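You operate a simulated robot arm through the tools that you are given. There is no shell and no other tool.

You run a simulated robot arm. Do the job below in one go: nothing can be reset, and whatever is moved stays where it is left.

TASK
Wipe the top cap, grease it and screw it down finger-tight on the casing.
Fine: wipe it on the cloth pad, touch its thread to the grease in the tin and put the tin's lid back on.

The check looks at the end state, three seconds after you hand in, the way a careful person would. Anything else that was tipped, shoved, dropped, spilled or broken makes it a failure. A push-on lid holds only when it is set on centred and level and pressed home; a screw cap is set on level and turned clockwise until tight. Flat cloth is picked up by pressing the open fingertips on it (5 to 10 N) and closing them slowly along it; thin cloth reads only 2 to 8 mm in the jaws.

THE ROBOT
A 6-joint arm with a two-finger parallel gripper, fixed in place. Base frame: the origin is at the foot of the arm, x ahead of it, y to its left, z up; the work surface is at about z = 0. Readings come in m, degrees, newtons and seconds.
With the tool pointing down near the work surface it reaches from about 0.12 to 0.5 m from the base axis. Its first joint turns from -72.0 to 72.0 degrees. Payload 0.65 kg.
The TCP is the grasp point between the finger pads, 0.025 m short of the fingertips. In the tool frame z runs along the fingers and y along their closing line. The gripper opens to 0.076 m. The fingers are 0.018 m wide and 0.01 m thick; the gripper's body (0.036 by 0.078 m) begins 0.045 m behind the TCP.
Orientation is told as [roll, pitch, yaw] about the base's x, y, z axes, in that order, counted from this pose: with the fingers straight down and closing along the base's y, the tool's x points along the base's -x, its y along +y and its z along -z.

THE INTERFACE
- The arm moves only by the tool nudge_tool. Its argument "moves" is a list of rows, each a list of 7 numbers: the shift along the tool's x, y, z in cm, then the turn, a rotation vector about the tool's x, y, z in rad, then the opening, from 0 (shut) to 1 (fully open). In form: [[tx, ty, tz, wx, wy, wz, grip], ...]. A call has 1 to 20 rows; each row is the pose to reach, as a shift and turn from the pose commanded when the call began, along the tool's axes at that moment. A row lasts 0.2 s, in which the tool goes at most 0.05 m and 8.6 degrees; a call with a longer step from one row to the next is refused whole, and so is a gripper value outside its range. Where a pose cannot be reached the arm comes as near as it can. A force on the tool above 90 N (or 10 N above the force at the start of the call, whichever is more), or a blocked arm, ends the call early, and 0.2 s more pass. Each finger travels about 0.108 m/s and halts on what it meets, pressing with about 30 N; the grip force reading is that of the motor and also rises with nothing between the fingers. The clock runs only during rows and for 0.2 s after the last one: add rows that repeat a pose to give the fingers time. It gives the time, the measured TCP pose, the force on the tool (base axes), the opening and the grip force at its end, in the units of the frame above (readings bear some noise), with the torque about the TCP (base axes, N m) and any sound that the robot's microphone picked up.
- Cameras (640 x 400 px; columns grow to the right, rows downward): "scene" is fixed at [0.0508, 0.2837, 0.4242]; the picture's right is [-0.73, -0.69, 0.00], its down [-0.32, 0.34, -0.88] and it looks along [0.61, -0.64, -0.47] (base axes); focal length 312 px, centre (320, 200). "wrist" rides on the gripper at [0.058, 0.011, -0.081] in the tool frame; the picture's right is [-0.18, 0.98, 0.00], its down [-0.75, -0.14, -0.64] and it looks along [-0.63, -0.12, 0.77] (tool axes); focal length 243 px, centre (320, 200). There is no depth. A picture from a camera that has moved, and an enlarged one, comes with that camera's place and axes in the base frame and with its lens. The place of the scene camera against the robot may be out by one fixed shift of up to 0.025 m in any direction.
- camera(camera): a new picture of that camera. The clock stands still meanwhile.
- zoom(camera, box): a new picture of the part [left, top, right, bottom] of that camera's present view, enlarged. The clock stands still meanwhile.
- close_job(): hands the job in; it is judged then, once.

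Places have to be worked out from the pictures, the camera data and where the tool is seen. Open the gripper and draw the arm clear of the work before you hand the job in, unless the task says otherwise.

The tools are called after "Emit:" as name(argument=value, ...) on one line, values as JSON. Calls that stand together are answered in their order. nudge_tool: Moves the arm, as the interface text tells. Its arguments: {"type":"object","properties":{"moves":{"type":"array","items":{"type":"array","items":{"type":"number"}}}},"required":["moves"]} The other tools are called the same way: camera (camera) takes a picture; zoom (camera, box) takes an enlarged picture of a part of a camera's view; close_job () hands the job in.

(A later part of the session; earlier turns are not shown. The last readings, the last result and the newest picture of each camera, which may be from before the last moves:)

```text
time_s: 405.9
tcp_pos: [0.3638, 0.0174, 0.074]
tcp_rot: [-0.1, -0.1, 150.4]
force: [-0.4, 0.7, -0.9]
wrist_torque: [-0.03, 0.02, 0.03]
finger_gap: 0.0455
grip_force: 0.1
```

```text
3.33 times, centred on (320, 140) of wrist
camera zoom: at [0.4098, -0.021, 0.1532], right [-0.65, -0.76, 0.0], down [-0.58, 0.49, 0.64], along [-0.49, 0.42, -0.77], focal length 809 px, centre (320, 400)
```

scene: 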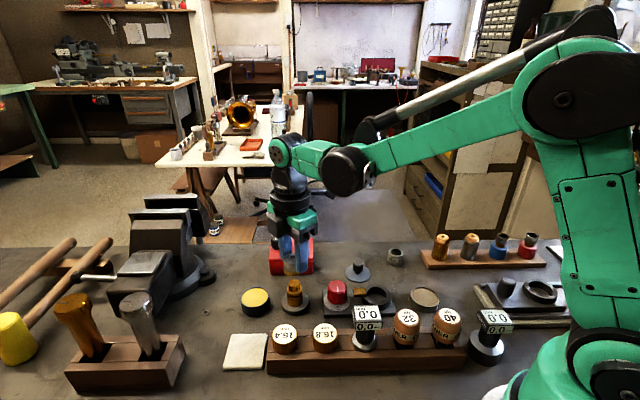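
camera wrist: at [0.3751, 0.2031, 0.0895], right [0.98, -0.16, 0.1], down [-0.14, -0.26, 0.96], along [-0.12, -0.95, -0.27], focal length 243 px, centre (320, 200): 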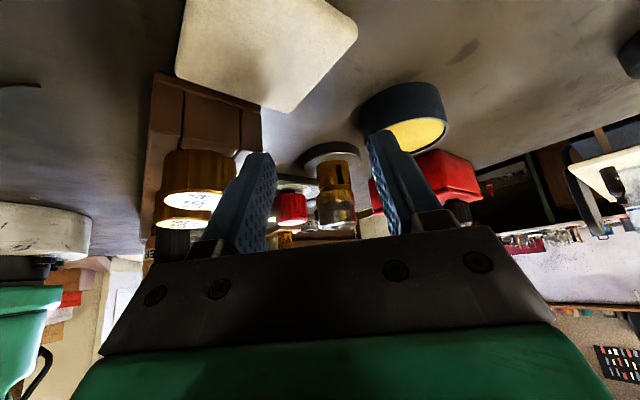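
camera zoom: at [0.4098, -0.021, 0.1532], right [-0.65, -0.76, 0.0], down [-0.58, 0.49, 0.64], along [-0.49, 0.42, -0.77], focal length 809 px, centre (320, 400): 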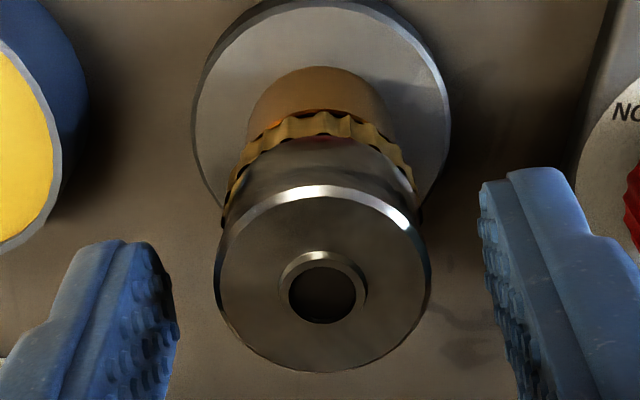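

Coaxial and slightly lower (hole row 87). I grip and do this final clockwise bite, reading torque every 40°.

Emit:
nudge_tool(moves=[[0, 0, 0.3, 0, 0, 0, 0.6], [0, 0, 0.5, 0, 0, 0, 0.5], [0, 0, 0.5, 0, 0, 0, 0.42], [0, 0, 0.5, 0, 0, 0, 0.36], [0, 0, 0.5, 0, 0, 0, 0.3], [0, 0, 0.5, 0, 0, 0, 0.2], [0, 0, 0.5, 0, 0, 0, 0.2]])

Emit:
nudge_tool(moves=[[0, 0, 0.01, 0, 0, 0.14, 0.2], [0, 0, 0.02, 0, 0, 0.28, 0.2], [0, 0, 0.03, 0, 0, 0.42, 0.2], [0, 0, 0.03, 0, 0, 0.56, 0.2], [0, 0, 0.03, 0, 0, 0.7, 0.2]])

Emit:
nudge_tool(moves=[[0, 0, 0, 0, 0, 0.14, 0.2], [0, 0, 0, 0, 0, 0.28, 0.2], [0, 0, 0, 0, 0, 0.42, 0.2], [0, 0, 0, 0, 0, 0.56, 0.2], [0, 0, 0, 0, 0, 0.7, 0.2]])

Emit:
nudge_tool(moves=[[0, 0, 0, 0, 0, 0.14, 0.2], [0, 0, 0, 0, 0, 0.28, 0.2], [0, 0, 0, 0, 0, 0.42, 0.2], [0, 0, 0, 0, 0, 0.56, 0.2], [0, 0, 0, 0, 0, 0.7, 0.2]])

Emit:
nudge_tool(moves=[[0, 0, 0, 0, 0, 0.14, 0.2], [0, 0, 0, 0, 0, 0.28, 0.2], [0, 0, 0, 0, 0, 0.42, 0.2], [0, 0, 0, 0, 0, 0.56, 0.2], [0, 0, 0, 0, 0, 0.7, 0.2]])

Emit:
zoom(camera="scene", box=[282, 272, 310, 300])

```text
time_s: 407.6
tcp_pos: [0.3645, 0.0172, 0.0687]
tcp_rot: [0.0, -0.1, 150.4]
force: [-0.1, -0.9, -0.6]
wrist_torque: [0.0, 0.01, 0.0]
finger_gap: 0.0295
grip_force: 29.8
```

```text
time_s: 408.8
tcp_pos: [0.3632, 0.0171, 0.0686]
tcp_rot: [0.2, -0.1, 110.0]
force: [-6.8, 2.6, 21.4]
wrist_torque: [0.1, 0.09, 0.15]
finger_gap: 0.0299
grip_force: 30.3
```

```text
time_s: 409.9
tcp_pos: [0.3641, 0.0169, 0.0686]
tcp_rot: [0.2, 0.0, 70.0]
force: [-4.1, 3.7, -2.4]
wrist_torque: [0.13, 0.16, 0.04]
finger_gap: 0.0297
grip_force: 29.4
```

```text
time_s: 411.1
tcp_pos: [0.3641, 0.0172, 0.0685]
tcp_rot: [0.1, 0.1, 29.9]
force: [-2.8, 3.1, 1.5]
wrist_torque: [0.05, 0.03, 0.04]
finger_gap: 0.0298
grip_force: 30.2
```

```text
time_s: 412.4
tcp_pos: [0.3643, 0.0171, 0.0681]
tcp_rot: [0.1, 0.0, -10.3]
force: [3.5, 5.5, 15.9]
wrist_torque: [0.05, -0.18, 0.11]
finger_gap: 0.0297
grip_force: 29.7
```

```text
14.29 times, centred on (296, 286) of scene
camera zoom: at [0.0508, 0.2837, 0.4243], right [-0.73, -0.69, 0.0], down [-0.32, 0.34, -0.88], along [0.61, -0.64, -0.47], focal length 4455 px, centre (663, -1029)
```

zoom: 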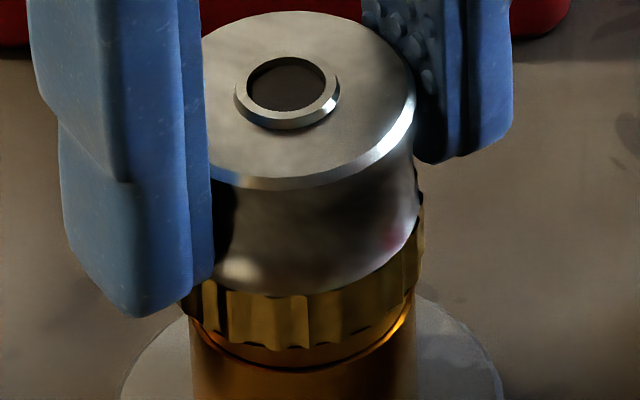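

Nothing further changes: cap at the bottom, torque friction-limited. I release it here and rise straight up, then verify.

Emit:
nudge_tool(moves=[[0, 0, -0.02, 0, 0, 0, 0.2], [0, 0, -0.02, 0, 0, 0, 0.3], [0, 0, -0.02, 0, 0, 0, 0.4], [0, 0, -0.02, 0, 0, 0, 0.5], [0, 0, -0.02, 0, 0, 0, 0.6], [0, 0, -1, 0, 0, 0, 0.6], [0, 0, -3, 0, 0, 0, 0.6], [0, 0, -6, 0, 0, 0, 0.6], [0, 0, -9, 0, 0, 0, 0.6], [0, 0, -9, 0, 0, -0.1, 0.6], [0, 0, -9, 0, 0, -0.18, 0.6]])

Emit:
zoom(camera="scene", box=[282, 272, 310, 300])

Emit:
camera(camera="scene")

Emit:
zoom(camera="wrist", box=[270, 60, 370, 140])

```text
time_s: 414.8
tcp_pos: [0.3638, 0.018, 0.1575]
tcp_rot: [0.0, 0.2, 0.3]
force: [-0.3, -0.1, -0.7]
wrist_torque: [-0.01, 0.01, 0.01]
finger_gap: 0.0456
grip_force: 0.0
```

```text
14.29 times, centred on (296, 286) of scene
camera zoom: at [0.0508, 0.2837, 0.4242], right [-0.73, -0.69, 0.0], down [-0.32, 0.34, -0.88], along [0.61, -0.64, -0.47], focal length 4455 px, centre (663, -1029)
```

zoom: 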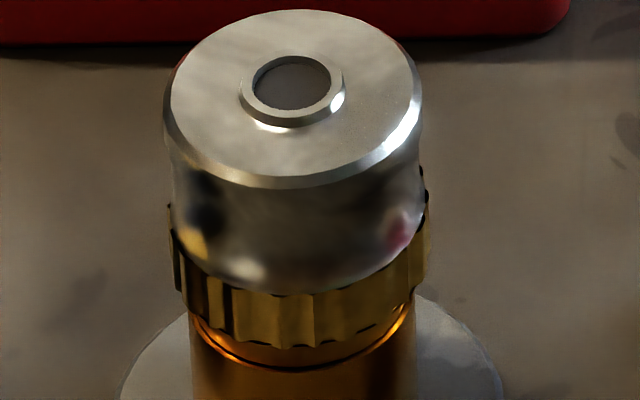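

```text
taken
```

scene: 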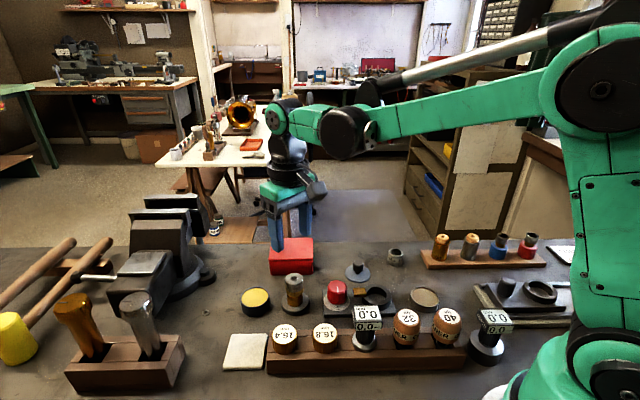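

```text
5.00 times, centred on (320, 100) of wrist
camera zoom: at [0.306, 0.0276, 0.238], right [0.18, 0.98, 0.0], down [0.75, -0.14, 0.64], along [0.63, -0.11, -0.77], focal length 1213 px, centre (320, 700)
```

zoom: 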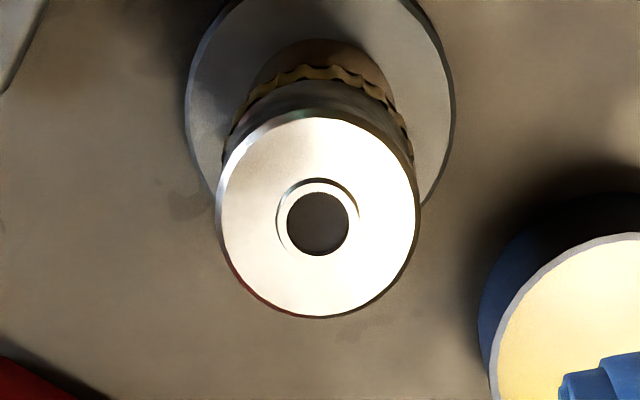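

The cap stands level and coaxial on the casing. Now the lid: I move above it at about (0.330, −0.120) and check alignment.

Emit:
nudge_tool(moves=[[0.7, -2.8, 0, 0, 0, 0, 0.8], [1.4, -5.6, 0, 0, 0, 0, 1], [2.1, -8.4, 0, 0, 0, 0, 1], [2.8, -11.2, 0, 0, 0, 0, 1], [3.4, -13.78, 0, 0, 0, 0, 1], [3.4, -13.78, 3, 0, 0, 0, 1], [3.4, -13.78, 6, 0, 0, 0, 1], [3.4, -13.78, 6, 0, 0, 0, 1]])

Emit:
zoom(camera="wrist", box=[260, 60, 380, 180])

Emit:
zoom(camera="scene", box=[300, 210, 440, 320])

```text
time_s: 416.6
tcp_pos: [0.3303, -0.1208, 0.0972]
tcp_rot: [0.0, 0.1, 0.2]
force: [0.8, -0.3, -0.5]
wrist_torque: [-0.01, 0.01, -0.02]
finger_gap: 0.0759
grip_force: 0.2
```

```text
3.33 times, centred on (320, 120) of wrist
camera zoom: at [0.2723, -0.1109, 0.1773], right [0.18, 0.98, 0.0], down [0.75, -0.14, 0.64], along [0.63, -0.12, -0.77], focal length 809 px, centre (320, 467)
```

zoom: 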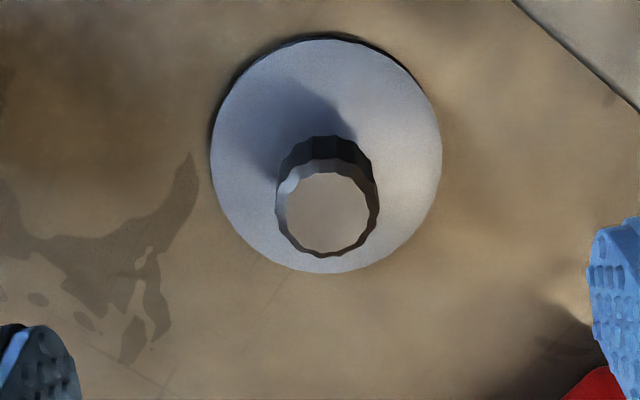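

```text
3.64 times, centred on (370, 265) of scene
camera zoom: at [0.0508, 0.2837, 0.4242], right [-0.73, -0.69, 0.0], down [-0.32, 0.34, -0.88], along [0.61, -0.64, -0.47], focal length 1134 px, centre (138, -36)
```

zoom: 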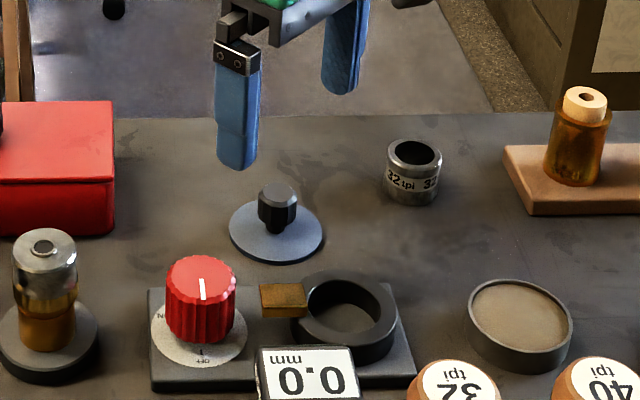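

The knob is centred under the tool. I descend to grip height (TCP z≈0.037) and close on the knob.

Emit:
nudge_tool(moves=[[0, 0.03, 2, 0, 0, 0, 1], [0, 0.03, 4, 0, 0, 0, 1], [0, 0.03, 5.6, 0, 0, 0, 1], [0, 0.03, 6.05, 0, 0, 0, 1], [0, 0.03, 6.05, 0, 0, 0, 0.7], [0, 0.03, 6.05, 0, 0, 0, 0.45], [0, 0.03, 6.05, 0, 0, 0, 0.3], [0, 0.03, 6.05, 0, 0, 0, 0.2], [0, 0.03, 6.05, 0, 0, 0, 0.1], [0, 0.03, 6.05, 0, 0, 0, 0.1]])

Emit:
zoom(camera="scene", box=[325, 230, 405, 290])

```text
time_s: 418.8
tcp_pos: [0.3311, -0.1199, 0.0376]
tcp_rot: [0.0, 0.1, 0.2]
force: [-0.2, 0.2, -0.8]
wrist_torque: [0.02, 0.02, 0.03]
finger_gap: 0.0178
grip_force: 29.6
```

```text
6.67 times, centred on (365, 260) of scene
camera zoom: at [0.0508, 0.2837, 0.4242], right [-0.73, -0.69, 0.0], down [-0.32, 0.34, -0.88], along [0.61, -0.64, -0.47], focal length 2079 px, centre (20, -200)
```

zoom: 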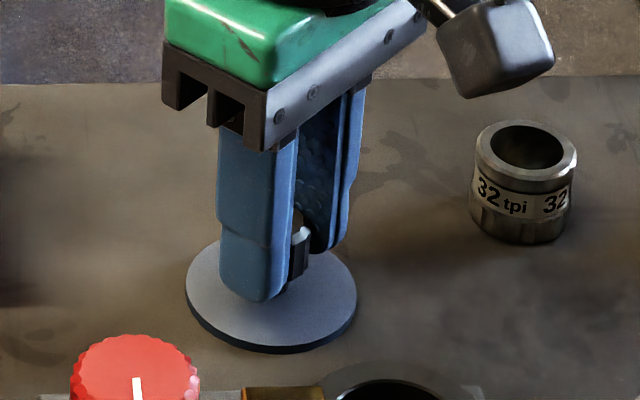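

The lid is gripped by its knob. I lift it and carry it over the tin at about (0.409, 0.066).

Emit:
nudge_tool(moves=[[0, 0, -1, 0, 0, 0, 0.1], [0, 0, -4, 0, 0, 0, 0.1], [0, 0, -8, 0, 0, 0, 0.1], [0, 0, -11.5, 0, 0, 0, 0.1], [-1.3, 3.1, -11.5, 0, 0, 0, 0.1], [-2.6, 6.2, -11.5, 0, 0, 0, 0.1], [-3.9, 9.3, -11.5, 0, 0, 0, 0.1], [-5.2, 12.4, -11.5, 0, 0, 0, 0.1], [-6.5, 15.5, -11.5, 0, 0, 0, 0.1], [-7.82, 18.63, -11.5, 0, 0, 0, 0.1], [-7.82, 18.63, -11.5, 0, 0, 0, 0.1]])

Emit:
camera(camera="wrist")

Emit:
zoom(camera="wrist", box=[260, 40, 380, 160])

Emit:
zoom(camera="scene", box=[210, 220, 310, 325])

```text
time_s: 421.1
tcp_pos: [0.4087, 0.0669, 0.1536]
tcp_rot: [0.0, 0.1, 0.2]
force: [0.7, 0.7, -0.8]
wrist_torque: [0.01, 0.02, -0.01]
finger_gap: 0.0176
grip_force: 30.0
```

```text
taken
camera wrist: at [0.3507, 0.0768, 0.2332], right [0.18, 0.98, 0.0], down [0.75, -0.14, 0.64], along [0.63, -0.12, -0.77], focal length 243 px, centre (320, 200)
```

wrist: 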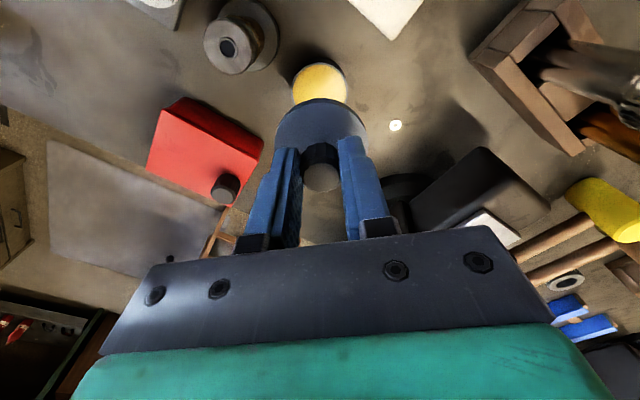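

```text
3.33 times, centred on (320, 100) of wrist
camera zoom: at [0.3507, 0.0768, 0.2332], right [0.18, 0.98, 0.0], down [0.75, -0.14, 0.64], along [0.63, -0.12, -0.77], focal length 809 px, centre (320, 533)
```

zoom: 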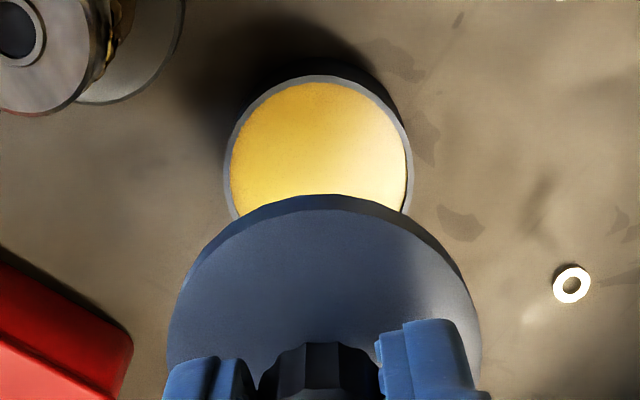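

```text
3.81 times, centred on (260, 272) of scene
camera zoom: at [0.0508, 0.2838, 0.4242], right [-0.73, -0.69, 0.0], down [-0.32, 0.34, -0.88], along [0.61, -0.64, -0.47], focal length 1188 px, centre (549, -76)
```

zoom: 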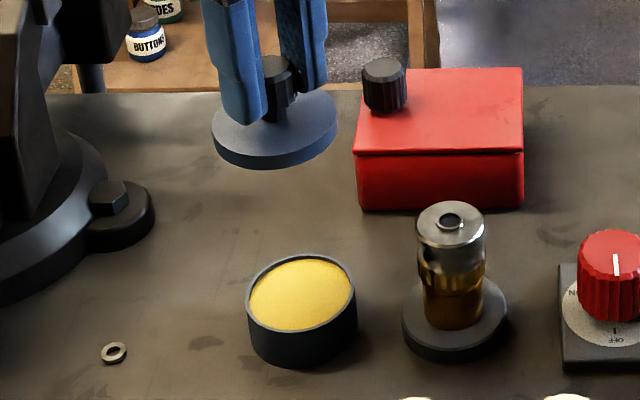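

From both views the lid is slightly off: about +1.2 mm in y and about +1–1.7 mm in x relative to the tin. I correct part of that and lower to ~1 cm above the rim to compare edges more exactly.

Emit:
nudge_tool(moves=[[0.1, -0.11, 2, 0, 0, 0, 0.1], [0.1, -0.11, 4, 0, 0, 0, 0.1], [0.1, -0.11, 6, 0, 0, 0, 0.1], [0.1, -0.11, 7.6, 0, 0, 0, 0.1], [0.1, -0.11, 7.6, 0, 0, 0, 0.1]])

Emit:
zoom(camera="scene", box=[230, 270, 285, 320])

Emit:
zoom(camera="wrist", box=[250, 80, 390, 200])

```text
time_s: 422.4
tcp_pos: [0.4076, 0.0651, 0.0771]
tcp_rot: [0.0, 0.2, 0.2]
force: [-0.1, -0.6, -0.3]
wrist_torque: [0.01, -0.04, 0.02]
finger_gap: 0.018
grip_force: 30.0
```

```text
8.00 times, centred on (258, 295) of scene
camera zoom: at [0.0508, 0.2837, 0.4242], right [-0.73, -0.69, 0.0], down [-0.32, 0.34, -0.88], along [0.61, -0.64, -0.47], focal length 2495 px, centre (820, -560)
```

zoom: 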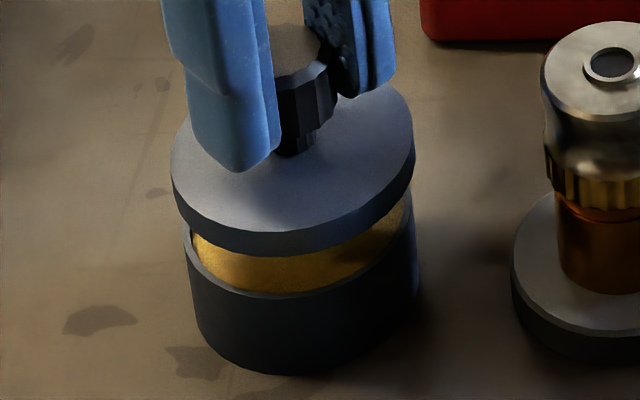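

```text
3.33 times, centred on (320, 140) of wrist
camera zoom: at [0.3496, 0.0755, 0.1566], right [0.18, 0.98, 0.0], down [0.75, -0.14, 0.64], along [0.63, -0.12, -0.77], focal length 809 px, centre (320, 400)
```

zoom: 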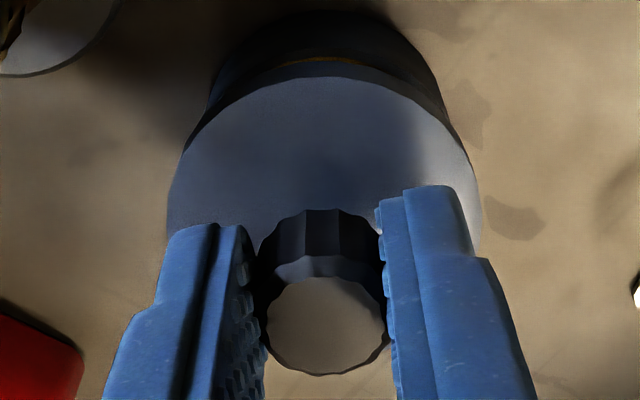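

The lid looks close to aligned. In the corner I notice the casing's joint looks different; I zoom in on it first.

Emit:
zoom(camera="scene", box=[282, 272, 310, 300])

Emit:
zoom(camera="scene", box=[286, 286, 306, 299])

```text
14.29 times, centred on (296, 286) of scene
camera zoom: at [0.0508, 0.2837, 0.4242], right [-0.73, -0.69, 0.0], down [-0.32, 0.34, -0.88], along [0.61, -0.64, -0.47], focal length 4455 px, centre (663, -1029)
```

zoom: 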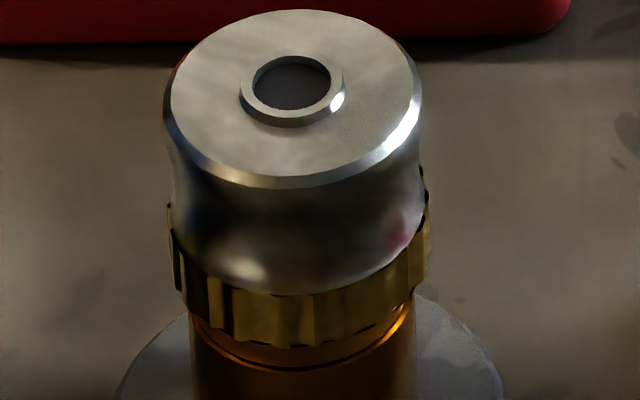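

```text
16.00 times, centred on (296, 292) of scene
camera zoom: at [0.0508, 0.2837, 0.4242], right [-0.73, -0.69, 0.0], down [-0.32, 0.34, -0.88], along [0.61, -0.64, -0.47], focal length 4990 px, centre (704, -1280)
```

zoom: 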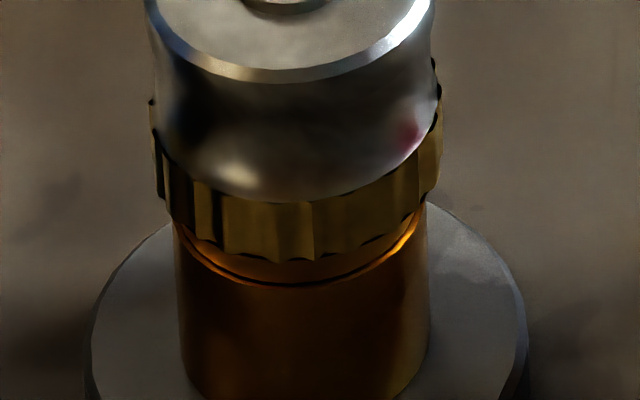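

The casing is unchanged (just shaded). The lid is aligned with the tin within ~0.3 mm. I trim 0.2 mm in y and lower toward the rim.

Emit:
nudge_tool(moves=[[0, -0.02, 0.5, 0, 0, 0, 0.1], [0, -0.02, 0.9, 0, 0, 0, 0.1], [0, -0.02, 1.2, 0, 0, 0, 0.1], [0, -0.02, 1.2, 0, 0, 0, 0.1]])

Emit:
zoom(camera="scene", box=[230, 270, 285, 320])

```text
time_s: 423.4
tcp_pos: [0.4075, 0.0655, 0.0656]
tcp_rot: [0.0, 0.1, 0.2]
force: [0.8, 0.4, 0.3]
wrist_torque: [0.02, 0.01, 0.02]
finger_gap: 0.0176
grip_force: 29.6
```

```text
8.00 times, centred on (258, 295) of scene
camera zoom: at [0.0508, 0.2837, 0.4242], right [-0.73, -0.69, 0.0], down [-0.32, 0.34, -0.88], along [0.61, -0.64, -0.47], focal length 2495 px, centre (820, -560)
```

zoom: 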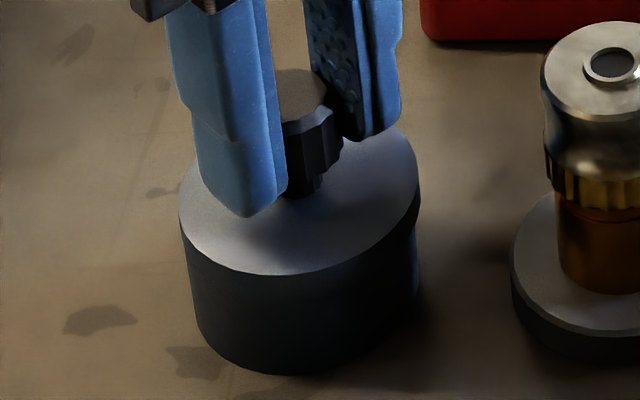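

Well aligned. I continue down in small steps to contact.

Emit:
nudge_tool(moves=[[0, 0, 0.1, 0, 0, 0, 0.1], [0, 0, 0.2, 0, 0, 0, 0.1], [0, 0, 0.3, 0, 0, 0, 0.1], [0, 0, 0.3, 0, 0, 0, 0.1]])

Emit:
nudge_tool(moves=[[0, 0, 0.08, 0, 0, 0, 0.1], [0, 0, 0.15, 0, 0, 0, 0.1], [0, 0, 0.15, 0, 0, 0, 0.1]])

```text
time_s: 424.4
tcp_pos: [0.4069, 0.0648, 0.0604]
tcp_rot: [0.0, 0.1, 0.2]
force: [0.4, 0.2, -0.8]
wrist_torque: [-0.01, 0.0, 0.02]
finger_gap: 0.0178
grip_force: 30.0
```

```text
time_s: 425.1
tcp_pos: [0.4066, 0.0656, 0.0607]
tcp_rot: [-0.1, 0.0, 0.3]
force: [-0.2, 0.9, -0.1]
wrist_torque: [0.02, -0.03, 0.0]
finger_gap: 0.0179
grip_force: 30.1
```

Emit:
nudge_tool(moves=[[0, 0, 0.05, 0, 0, 0, 0.1], [0, 0, 0.1, 0, 0, 0, 0.1], [0, 0, 0.1, 0, 0, 0, 0.1]])

Emit:
nudge_tool(moves=[[0, 0, 0.05, 0, 0, 0, 0.1], [0, 0, 0.1, 0, 0, 0, 0.1], [0, 0, 0.1, 0, 0, 0, 0.1]])

Emit:
zoom(camera="scene", box=[230, 270, 285, 320])

```text
time_s: 425.9
tcp_pos: [0.4074, 0.0651, 0.0588]
tcp_rot: [0.1, 0.1, 0.1]
force: [0.0, 0.6, -0.4]
wrist_torque: [-0.01, 0.01, 0.0]
finger_gap: 0.0175
grip_force: 30.2
```

```text
time_s: 426.8
tcp_pos: [0.4072, 0.065, 0.0573]
tcp_rot: [0.0, 0.1, 0.2]
force: [-0.3, -0.2, 0.2]
wrist_torque: [0.03, -0.02, -0.02]
finger_gap: 0.0177
grip_force: 30.3
```

```text
8.00 times, centred on (258, 295) of scene
camera zoom: at [0.0508, 0.2837, 0.4242], right [-0.73, -0.69, 0.0], down [-0.32, 0.34, -0.88], along [0.61, -0.64, -0.47], focal length 2495 px, centre (820, -560)
```

zoom: 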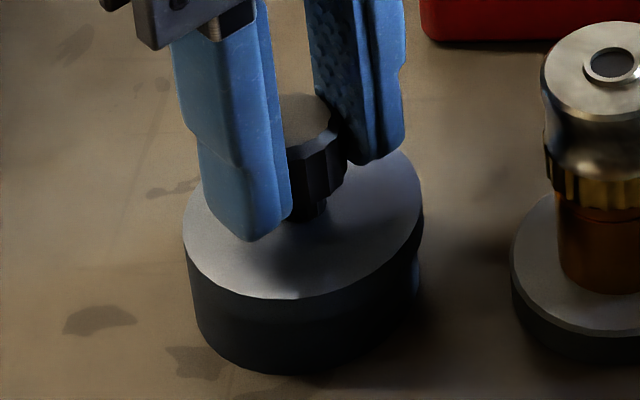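

The lid is at its original seated height. I press it home in small steps to a firm contact.

Emit:
nudge_tool(moves=[[0, 0, 0.05, 0, 0, 0, 0.1], [0, 0, 0.08, 0, 0, 0, 0.1], [0, 0, 0.08, 0, 0, 0, 0.1]])

Emit:
zoom(camera="scene", box=[240, 275, 272, 320])

```text
time_s: 427.6
tcp_pos: [0.4086, 0.0655, 0.0577]
tcp_rot: [0.1, -0.2, 0.2]
force: [17.2, 5.4, 34.7]
wrist_torque: [0.12, -0.49, 0.0]
finger_gap: 0.0178
grip_force: 30.0
heard: snap
```

```text
8.89 times, centred on (256, 298) of scene
camera zoom: at [0.0507, 0.2837, 0.4243], right [-0.73, -0.69, 0.0], down [-0.32, 0.34, -0.88], along [0.61, -0.64, -0.47], focal length 2772 px, centre (889, -667)
```

zoom: 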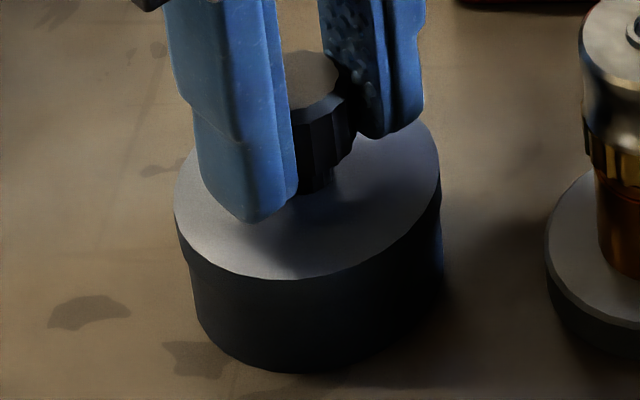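

A snap was heard: the lid is home, at its original position. I relieve the side load gently (+0.6 mm x, up 0.8 mm) and open the jaws.

Emit:
nudge_tool(moves=[[-0.03, 0, -0.04, 0, 0, 0, 0.1], [-0.06, 0.02, -0.08, 0, 0, 0, 0.1], [-0.06, 0.02, -0.08, 0, 0, 0, 0.1]])

```text
time_s: 428.4
tcp_pos: [0.4071, 0.065, 0.0591]
tcp_rot: [-0.1, 0.3, 0.2]
force: [0.2, -0.4, -0.2]
wrist_torque: [0.0, 0.03, 0.02]
finger_gap: 0.0179
grip_force: 29.7
heard: snap
```

Another snap – the lid may have come loose again. I look.

Emit:
zoom(camera="scene", box=[240, 275, 272, 320])

Emit:
zoom(camera="scene", box=[240, 296, 272, 316])

```text
8.89 times, centred on (256, 298) of scene
camera zoom: at [0.0508, 0.2837, 0.4242], right [-0.73, -0.69, 0.0], down [-0.32, 0.34, -0.88], along [0.61, -0.64, -0.47], focal length 2772 px, centre (889, -667)
```

zoom: 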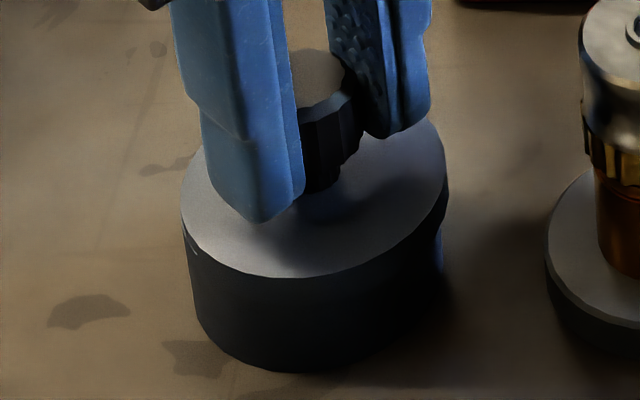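

```text
16.00 times, centred on (256, 306) of scene
camera zoom: at [0.0508, 0.2837, 0.4242], right [-0.73, -0.69, 0.0], down [-0.32, 0.34, -0.88], along [0.61, -0.64, -0.47], focal length 4990 px, centre (1344, -1496)
```

zoom: 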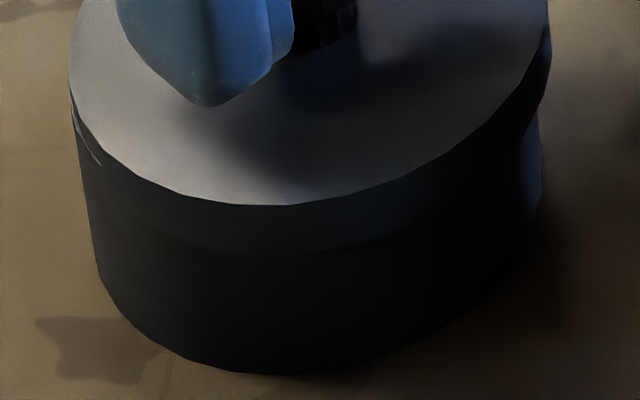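

The lid has come loose and sits ~1.3 mm off centre in my grip. I lift it clear of the rim, shift (+1.2, +0.5) mm, and set it on again.

Emit:
nudge_tool(moves=[[0, 0, -0.4, 0, 0, 0, 0.1], [0, 0, -0.8, 0, 0, 0, 0.1], [0, 0, -1.2, 0, 0, 0, 0.1], [-0.06, 0.025, -1.2, 0, 0, 0, 0.1], [-0.12, 0.05, -1.2, 0, 0, 0, 0.1], [-0.12, 0.05, -1.2, 0, 0, 0, 0.1]])

Emit:
zoom(camera="scene", box=[240, 275, 272, 320])

```text
time_s: 429.8
tcp_pos: [0.4093, 0.0666, 0.0695]
tcp_rot: [0.0, 0.1, 0.1]
force: [-0.2, -0.6, -0.7]
wrist_torque: [0.02, 0.0, 0.02]
finger_gap: 0.0176
grip_force: 30.2
```

```text
8.89 times, centred on (256, 298) of scene
camera zoom: at [0.0508, 0.2837, 0.4242], right [-0.73, -0.69, 0.0], down [-0.32, 0.34, -0.88], along [0.61, -0.64, -0.47], focal length 2772 px, centre (889, -667)
```

zoom: 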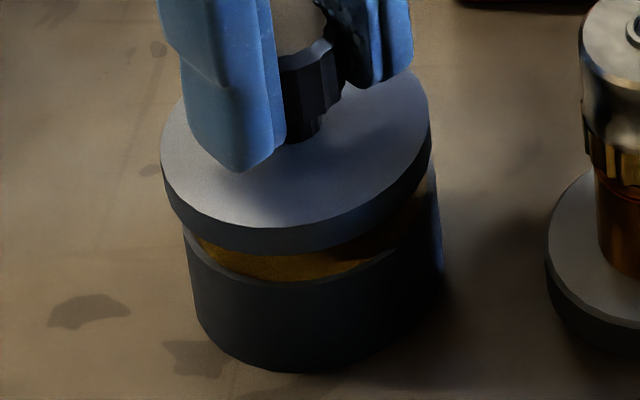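

I measure the lid/tin edges at higher zoom to get the remaining offset right.

Emit:
zoom(camera="scene", box=[230, 285, 258, 305])

Emit:
zoom(camera="scene", box=[252, 280, 280, 300])

Emit:
zoom(camera="wrist", box=[250, 70, 390, 190])

```text
16.00 times, centred on (244, 295) of scene
camera zoom: at [0.0508, 0.2837, 0.4242], right [-0.73, -0.69, 0.0], down [-0.32, 0.34, -0.88], along [0.61, -0.64, -0.47], focal length 4990 px, centre (1536, -1320)
```

zoom: 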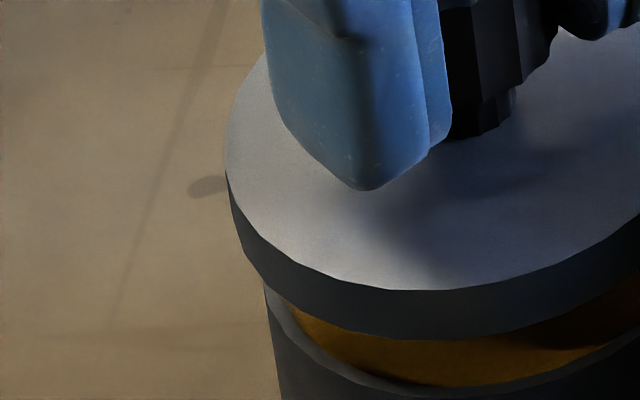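

```text
16.00 times, centred on (266, 290) of scene
camera zoom: at [0.0508, 0.2837, 0.4242], right [-0.73, -0.69, 0.0], down [-0.32, 0.34, -0.88], along [0.61, -0.64, -0.47], focal length 4990 px, centre (1184, -1240)
```

zoom: 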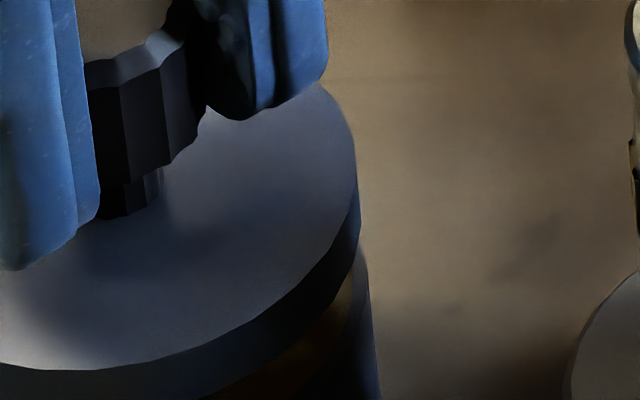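

```text
3.33 times, centred on (320, 130) of wrist
camera zoom: at [0.3511, 0.0761, 0.1501], right [0.18, 0.98, 0.0], down [0.75, -0.14, 0.64], along [0.63, -0.12, -0.77], focal length 809 px, centre (320, 433)
```

zoom: 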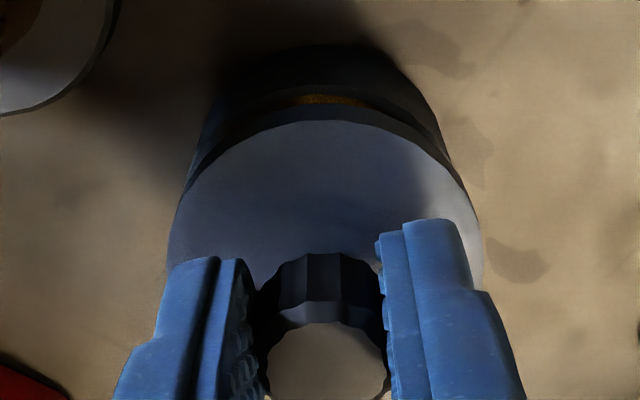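

Now the lid is about (+1.2, +0.6) mm off the tin (it slid in the jaws at the snap). I shift back by that amount, lower, and press; this time I'll open the jaws right after the snap without moving.

Emit:
nudge_tool(moves=[[0.06, -0.03, 0, 0, 0, 0, 0.1], [0.118, -0.062, 0, 0, 0, 0, 0.1], [0.118, -0.062, 0.4, 0, 0, 0, 0.1], [0.118, -0.062, 0.8, 0, 0, 0, 0.1], [0.118, -0.062, 0.8, 0, 0, 0, 0.1]])

Emit:
zoom(camera="scene", box=[230, 285, 258, 305])

Emit:
zoom(camera="scene", box=[252, 285, 280, 305])

```text
time_s: 430.9
tcp_pos: [0.4084, 0.065, 0.0618]
tcp_rot: [0.0, 0.1, 0.2]
force: [0.2, -0.1, -0.4]
wrist_torque: [0.0, 0.0, 0.03]
finger_gap: 0.0178
grip_force: 30.1
```

```text
16.00 times, centred on (244, 295) of scene
camera zoom: at [0.0508, 0.2837, 0.4242], right [-0.73, -0.69, 0.0], down [-0.32, 0.34, -0.88], along [0.61, -0.64, -0.47], focal length 4990 px, centre (1536, -1320)
```

zoom: 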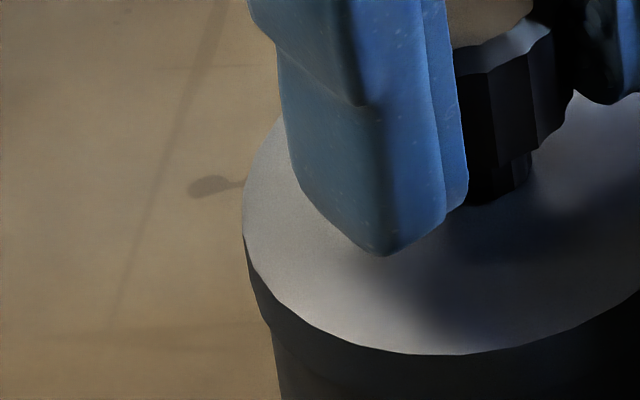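

```text
16.00 times, centred on (266, 295) of scene
camera zoom: at [0.0508, 0.2837, 0.4242], right [-0.73, -0.69, 0.0], down [-0.32, 0.34, -0.88], along [0.61, -0.64, -0.47], focal length 4990 px, centre (1184, -1320)
```

zoom: 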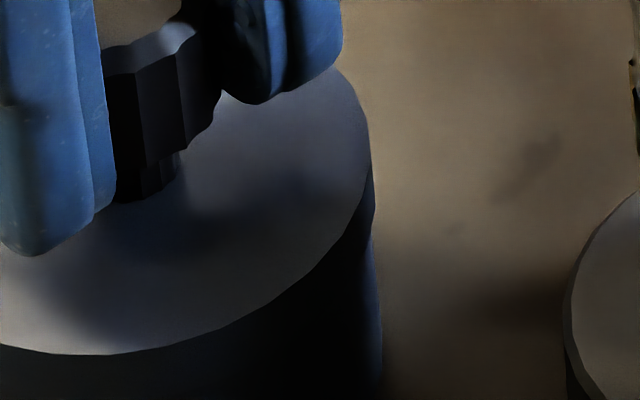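

Offset now only ~0.4 mm. I trim 0.3 mm in −x and press down in small steps until the snap.

Emit:
nudge_tool(moves=[[0.03, 0, 0.1, 0, 0, 0, 0.1], [0.03, 0, 0.2, 0, 0, 0, 0.1], [0.03, 0, 0.3, 0, 0, 0, 0.1], [0.03, 0, 0.3, 0, 0, 0, 0.1]])

Emit:
nudge_tool(moves=[[0, 0, 0.05, 0, 0, 0, 0.1], [0, 0, 0.1, 0, 0, 0, 0.1], [0, 0, 0.1, 0, 0, 0, 0.1]])

```text
time_s: 431.9
tcp_pos: [0.4084, 0.0653, 0.0582]
tcp_rot: [-0.1, 0.2, 0.2]
force: [-0.1, 0.1, -0.7]
wrist_torque: [0.02, 0.0, 0.05]
finger_gap: 0.0178
grip_force: 29.7
```

```text
time_s: 432.8
tcp_pos: [0.4079, 0.0658, 0.058]
tcp_rot: [-0.1, 0.1, 0.2]
force: [-0.7, 0.6, -1.1]
wrist_torque: [0.01, 0.03, 0.02]
finger_gap: 0.0177
grip_force: 29.5
```

Emit:
nudge_tool(moves=[[0, 0, 0.04, 0, 0, 0, 0.1], [0, 0, 0.08, 0, 0, 0, 0.1], [0, 0, 0.08, 0, 0, 0, 0.1]])

```text
time_s: 433.6
tcp_pos: [0.4079, 0.066, 0.0563]
tcp_rot: [0.0, 0.1, 0.2]
force: [-0.1, 0.2, 0.7]
wrist_torque: [0.02, 0.0, -0.01]
finger_gap: 0.0179
grip_force: 30.1
```

Emit:
nudge_tool(moves=[[0, 0, 0.04, 0, 0, 0, 0.1], [0, 0, 0.08, 0, 0, 0, 0.1], [0, 0, 0.08, 0, 0, 0, 0.1]])

Emit:
zoom(camera="scene", box=[240, 275, 272, 320])

```text
time_s: 434.4
tcp_pos: [0.4081, 0.0647, 0.0566]
tcp_rot: [0.0, 0.1, 0.1]
force: [-0.4, 0.0, -0.2]
wrist_torque: [0.03, -0.02, 0.01]
finger_gap: 0.0177
grip_force: 30.1
```

```text
8.89 times, centred on (256, 298) of scene
camera zoom: at [0.0508, 0.2837, 0.4242], right [-0.73, -0.69, 0.0], down [-0.32, 0.34, -0.88], along [0.61, -0.64, -0.47], focal length 2772 px, centre (889, -667)
```

zoom: 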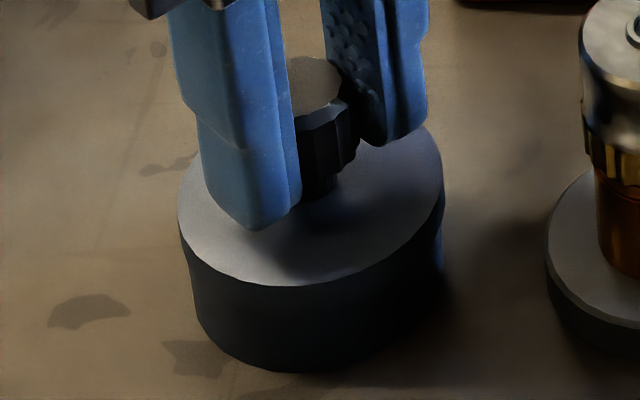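

Emit:
nudge_tool(moves=[[0, 0, 0.04, 0, 0, 0, 0.1], [0, 0, 0.08, 0, 0, 0, 0.1], [0, 0, 0.08, 0, 0, 0, 0.1]])

```text
time_s: 435.1
tcp_pos: [0.4067, 0.0663, 0.0567]
tcp_rot: [0.1, 0.0, 0.2]
force: [5.7, 4.1, 39.3]
wrist_torque: [0.12, -0.27, 0.01]
finger_gap: 0.0177
grip_force: 30.1
heard: snap
```

Snap heard with 39 N and little side load. I open the jaws straight away without any other motion.

Emit:
nudge_tool(moves=[[0, 0, 0, 0, 0, 0, 0.25], [0, 0, 0, 0, 0, 0, 0.4], [0, 0, 0, 0, 0, 0, 0.6], [0, 0, 0, 0, 0, 0, 0.6]])

Emit:
zoom(camera="scene", box=[240, 275, 272, 320])

```text
time_s: 436.1
tcp_pos: [0.4076, 0.0642, 0.0563]
tcp_rot: [0.1, 0.1, 0.2]
force: [0.8, 0.3, 0.1]
wrist_torque: [0.0, 0.02, 0.01]
finger_gap: 0.0458
grip_force: 0.2
```

```text
8.89 times, centred on (256, 298) of scene
camera zoom: at [0.0508, 0.2837, 0.4242], right [-0.73, -0.69, 0.0], down [-0.32, 0.34, -0.88], along [0.61, -0.64, -0.47], focal length 2772 px, centre (889, -667)
```

zoom: 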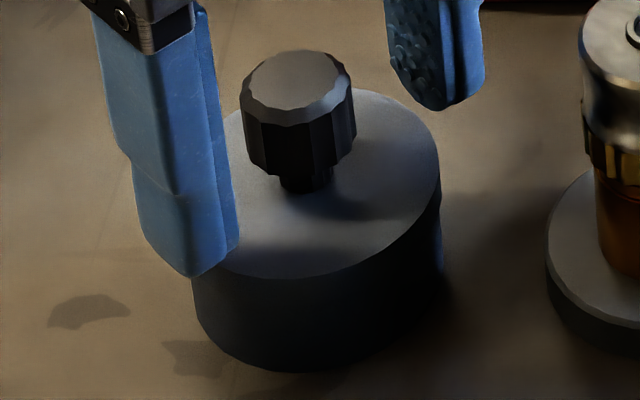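

The lid sits exactly in its original position. I rise straight up, clear of everything, and inspect the whole bench.

Emit:
nudge_tool(moves=[[0, 0, -0.5, 0, 0, 0, 0.7], [0, 0, -3, 0, 0, 0, 1], [0, 0, -6, 0, 0, 0, 1], [0, 0, -10, 0, 0, 0, 1], [0, 0, -14, 0, 0, 0, 1], [0, 0, -18, 0, 0, 0, 1], [0, 0, -18, 0, 0, 0, 1]])

Emit:
camera(camera="scene")

Emit:
zoom(camera="scene", box=[220, 230, 420, 380])

Emit:
zoom(camera="scene", box=[282, 272, 310, 300])

Emit:
camera(camera="wrist")

```text
time_s: 437.8
tcp_pos: [0.4082, 0.0656, 0.2377]
tcp_rot: [0.0, 0.2, 0.2]
force: [0.7, -0.1, 0.4]
wrist_torque: [0.0, -0.02, -0.02]
finger_gap: 0.076
grip_force: 0.2
```

```text
taken
```

scene: 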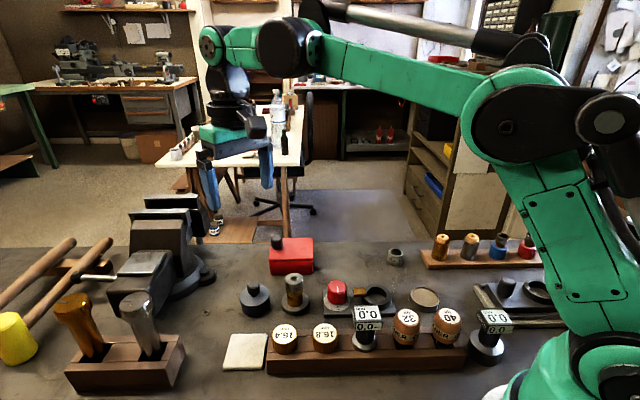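

```text
2.67 times, centred on (320, 305) of scene
camera zoom: at [0.0508, 0.2837, 0.4242], right [-0.73, -0.69, 0.0], down [-0.32, 0.34, -0.88], along [0.61, -0.64, -0.47], focal length 832 px, centre (320, -80)
```

zoom: 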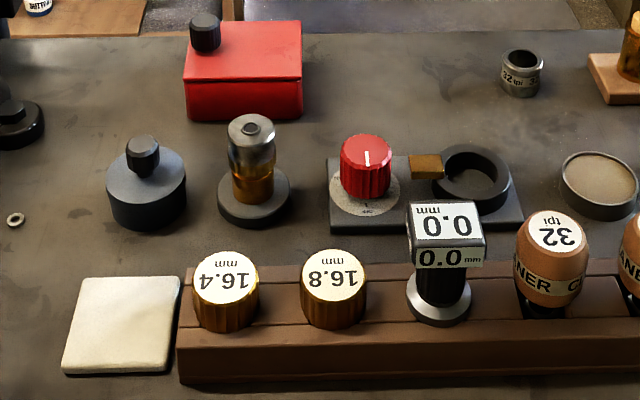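

```text
14.29 times, centred on (296, 286) of scene
camera zoom: at [0.0508, 0.2837, 0.4242], right [-0.73, -0.69, 0.0], down [-0.32, 0.34, -0.88], along [0.61, -0.64, -0.47], focal length 4455 px, centre (663, -1029)
```

zoom: 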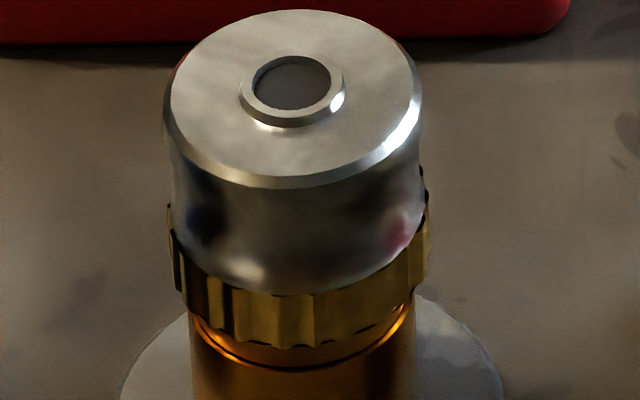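

```text
taken
camera wrist: at [0.3502, 0.0761, 0.3171], right [0.18, 0.98, 0.0], down [0.75, -0.14, 0.64], along [0.63, -0.12, -0.77], focal length 243 px, centre (320, 200)
```

wrist: 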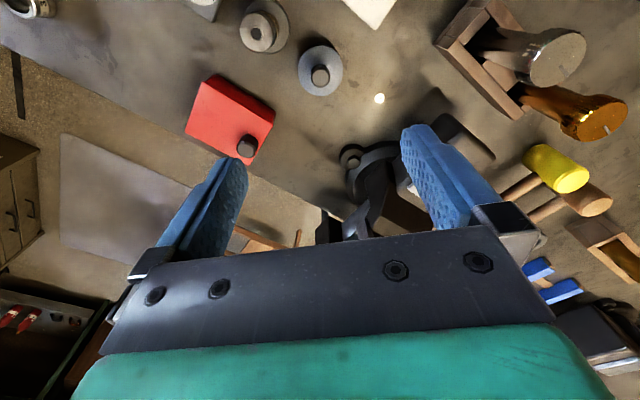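

Everything else is in place, tin lid home. The cap, however, sits ~0.5 mm higher than after the earlier release (hole row 83 vs 87), so I want to seat it fully: I go back above it, at the casing axis.

Emit:
nudge_tool(moves=[[1.5, -1.6, 1, 0, 0, 0, 0.8], [3.0, -3.2, 3, 0, 0, 0, 0.6], [4.37, -4.78, 6, 0, 0, 0, 0.6], [4.37, -4.78, 10, 0, 0, 0, 0.6], [4.37, -4.78, 13, 0, 0, 0, 0.6], [4.37, -4.78, 13, 0, 0, 0, 0.6]])

Emit:
zoom(camera="wrist", box=[270, 80, 370, 160])

```text
time_s: 439.1
tcp_pos: [0.364, 0.018, 0.1075]
tcp_rot: [-0.1, 0.2, 0.2]
force: [0.3, 0.1, -0.1]
wrist_torque: [0.01, 0.0, 0.01]
finger_gap: 0.0454
grip_force: 0.0
```

```text
5.00 times, centred on (320, 120) of wrist
camera zoom: at [0.3057, 0.0279, 0.1864], right [0.18, 0.98, 0.0], down [0.75, -0.14, 0.64], along [0.63, -0.12, -0.77], focal length 1213 px, centre (320, 600)
```

zoom: 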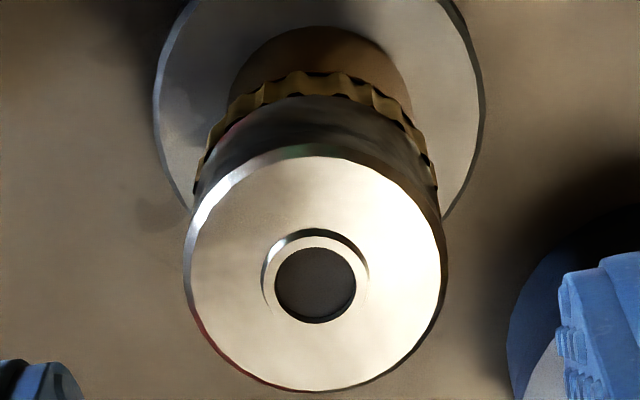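

The cap is ~0.45 mm off in y. First I try simply seating it: close the fingers and press gently on its boss from above.

Emit:
nudge_tool(moves=[[0, -0.035, 0, 0, 0, 0, 0.4], [0, -0.035, 0, 0, 0, 0, 0.2], [0, -0.035, 0, 0, 0, 0, 0.0], [0, -0.035, 0.5, 0, 0, 0, 0.0], [0, -0.035, 1.0, 0, 0, 0, 0.0], [0, -0.035, 1.5, 0, 0, 0, 0.0], [0, -0.035, 1.5, 0, 0, 0, 0.0]])

Emit:
zoom(camera="scene", box=[275, 255, 320, 300])

```text
time_s: 440.8
tcp_pos: [0.3645, 0.0173, 0.0902]
tcp_rot: [0.0, 0.0, 0.2]
force: [0.3, 0.3, 0.1]
wrist_torque: [-0.05, 0.03, 0.01]
finger_gap: 0.0
grip_force: 23.5
```

```text
8.89 times, centred on (298, 278) of scene
camera zoom: at [0.0508, 0.2837, 0.4242], right [-0.73, -0.69, 0.0], down [-0.32, 0.34, -0.88], along [0.61, -0.64, -0.47], focal length 2772 px, centre (520, -489)
```

zoom: 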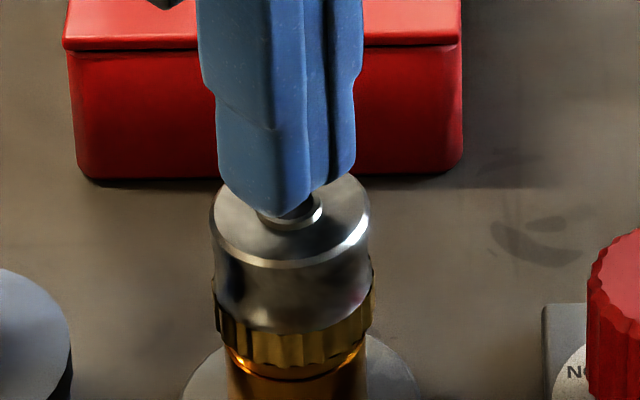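

The closed fingertips are just above the boss. I press down in small steps.

Emit:
nudge_tool(moves=[[0, 0, 0.1, 0, 0, 0, 0.0], [0, 0, 0.2, 0, 0, 0, 0.0], [0, 0, 0.2, 0, 0, 0, 0.0]])

Emit:
nudge_tool(moves=[[0, 0, 0.05, 0, 0, 0, 0.0], [0, 0, 0.1, 0, 0, 0, 0.0], [0, 0, 0.1, 0, 0, 0, 0.0]])

Emit:
nudge_tool(moves=[[0, 0, 0.05, 0, 0, 0, 0.0], [0, 0, 0.1, 0, 0, 0, 0.0], [0, 0, 0.1, 0, 0, 0, 0.0]])

```text
time_s: 441.6
tcp_pos: [0.3631, 0.0172, 0.0894]
tcp_rot: [-0.1, 0.0, 0.3]
force: [0.1, 0.2, -0.1]
wrist_torque: [0.02, -0.01, -0.02]
finger_gap: 0.0
grip_force: 23.0
```

```text
time_s: 442.4
tcp_pos: [0.3632, 0.017, 0.0896]
tcp_rot: [0.1, 0.1, 0.2]
force: [0.2, 0.1, -0.1]
wrist_torque: [-0.03, 0.0, 0.0]
finger_gap: 0.0
grip_force: 23.8
```

```text
time_s: 443.1
tcp_pos: [0.3638, 0.0163, 0.0857]
tcp_rot: [0.0, 0.1, 0.2]
force: [-0.3, -0.5, -0.6]
wrist_torque: [-0.03, 0.0, -0.02]
finger_gap: 0.0001
grip_force: 24.0
```

Emit:
nudge_tool(moves=[[0, 0, 0.05, 0, 0, 0, 0.0], [0, 0, 0.1, 0, 0, 0, 0.0], [0, 0, 0.1, 0, 0, 0, 0.0]])

Emit:
nudge_tool(moves=[[0, 0, 0.04, 0, 0, 0, 0.0], [0, 0, 0.08, 0, 0, 0, 0.0], [0, 0, 0.08, 0, 0, 0, 0.0]])

Emit:
nudge_tool(moves=[[0, 0, 0.03, 0, 0, 0, 0.0], [0, 0, 0.06, 0, 0, 0, 0.0], [0, 0, 0.06, 0, 0, 0, 0.0]])

```text
time_s: 443.9
tcp_pos: [0.3637, 0.0171, 0.0859]
tcp_rot: [0.1, 0.1, 0.2]
force: [-0.5, -0.7, 0.1]
wrist_torque: [-0.01, -0.01, 0.0]
finger_gap: 0.0
grip_force: 23.2
```

```text
time_s: 444.8
tcp_pos: [0.3622, 0.0173, 0.085]
tcp_rot: [0.0, 0.1, 0.2]
force: [-0.4, -0.7, 5.0]
wrist_torque: [-0.04, 0.03, 0.03]
finger_gap: 0.0
grip_force: 23.4
```

```text
time_s: 445.6
tcp_pos: [0.3638, 0.0168, 0.0852]
tcp_rot: [0.0, 0.0, 0.3]
force: [-3.9, 0.2, 32.9]
wrist_torque: [-0.02, 0.09, -0.01]
finger_gap: 0.0
grip_force: 24.0
```

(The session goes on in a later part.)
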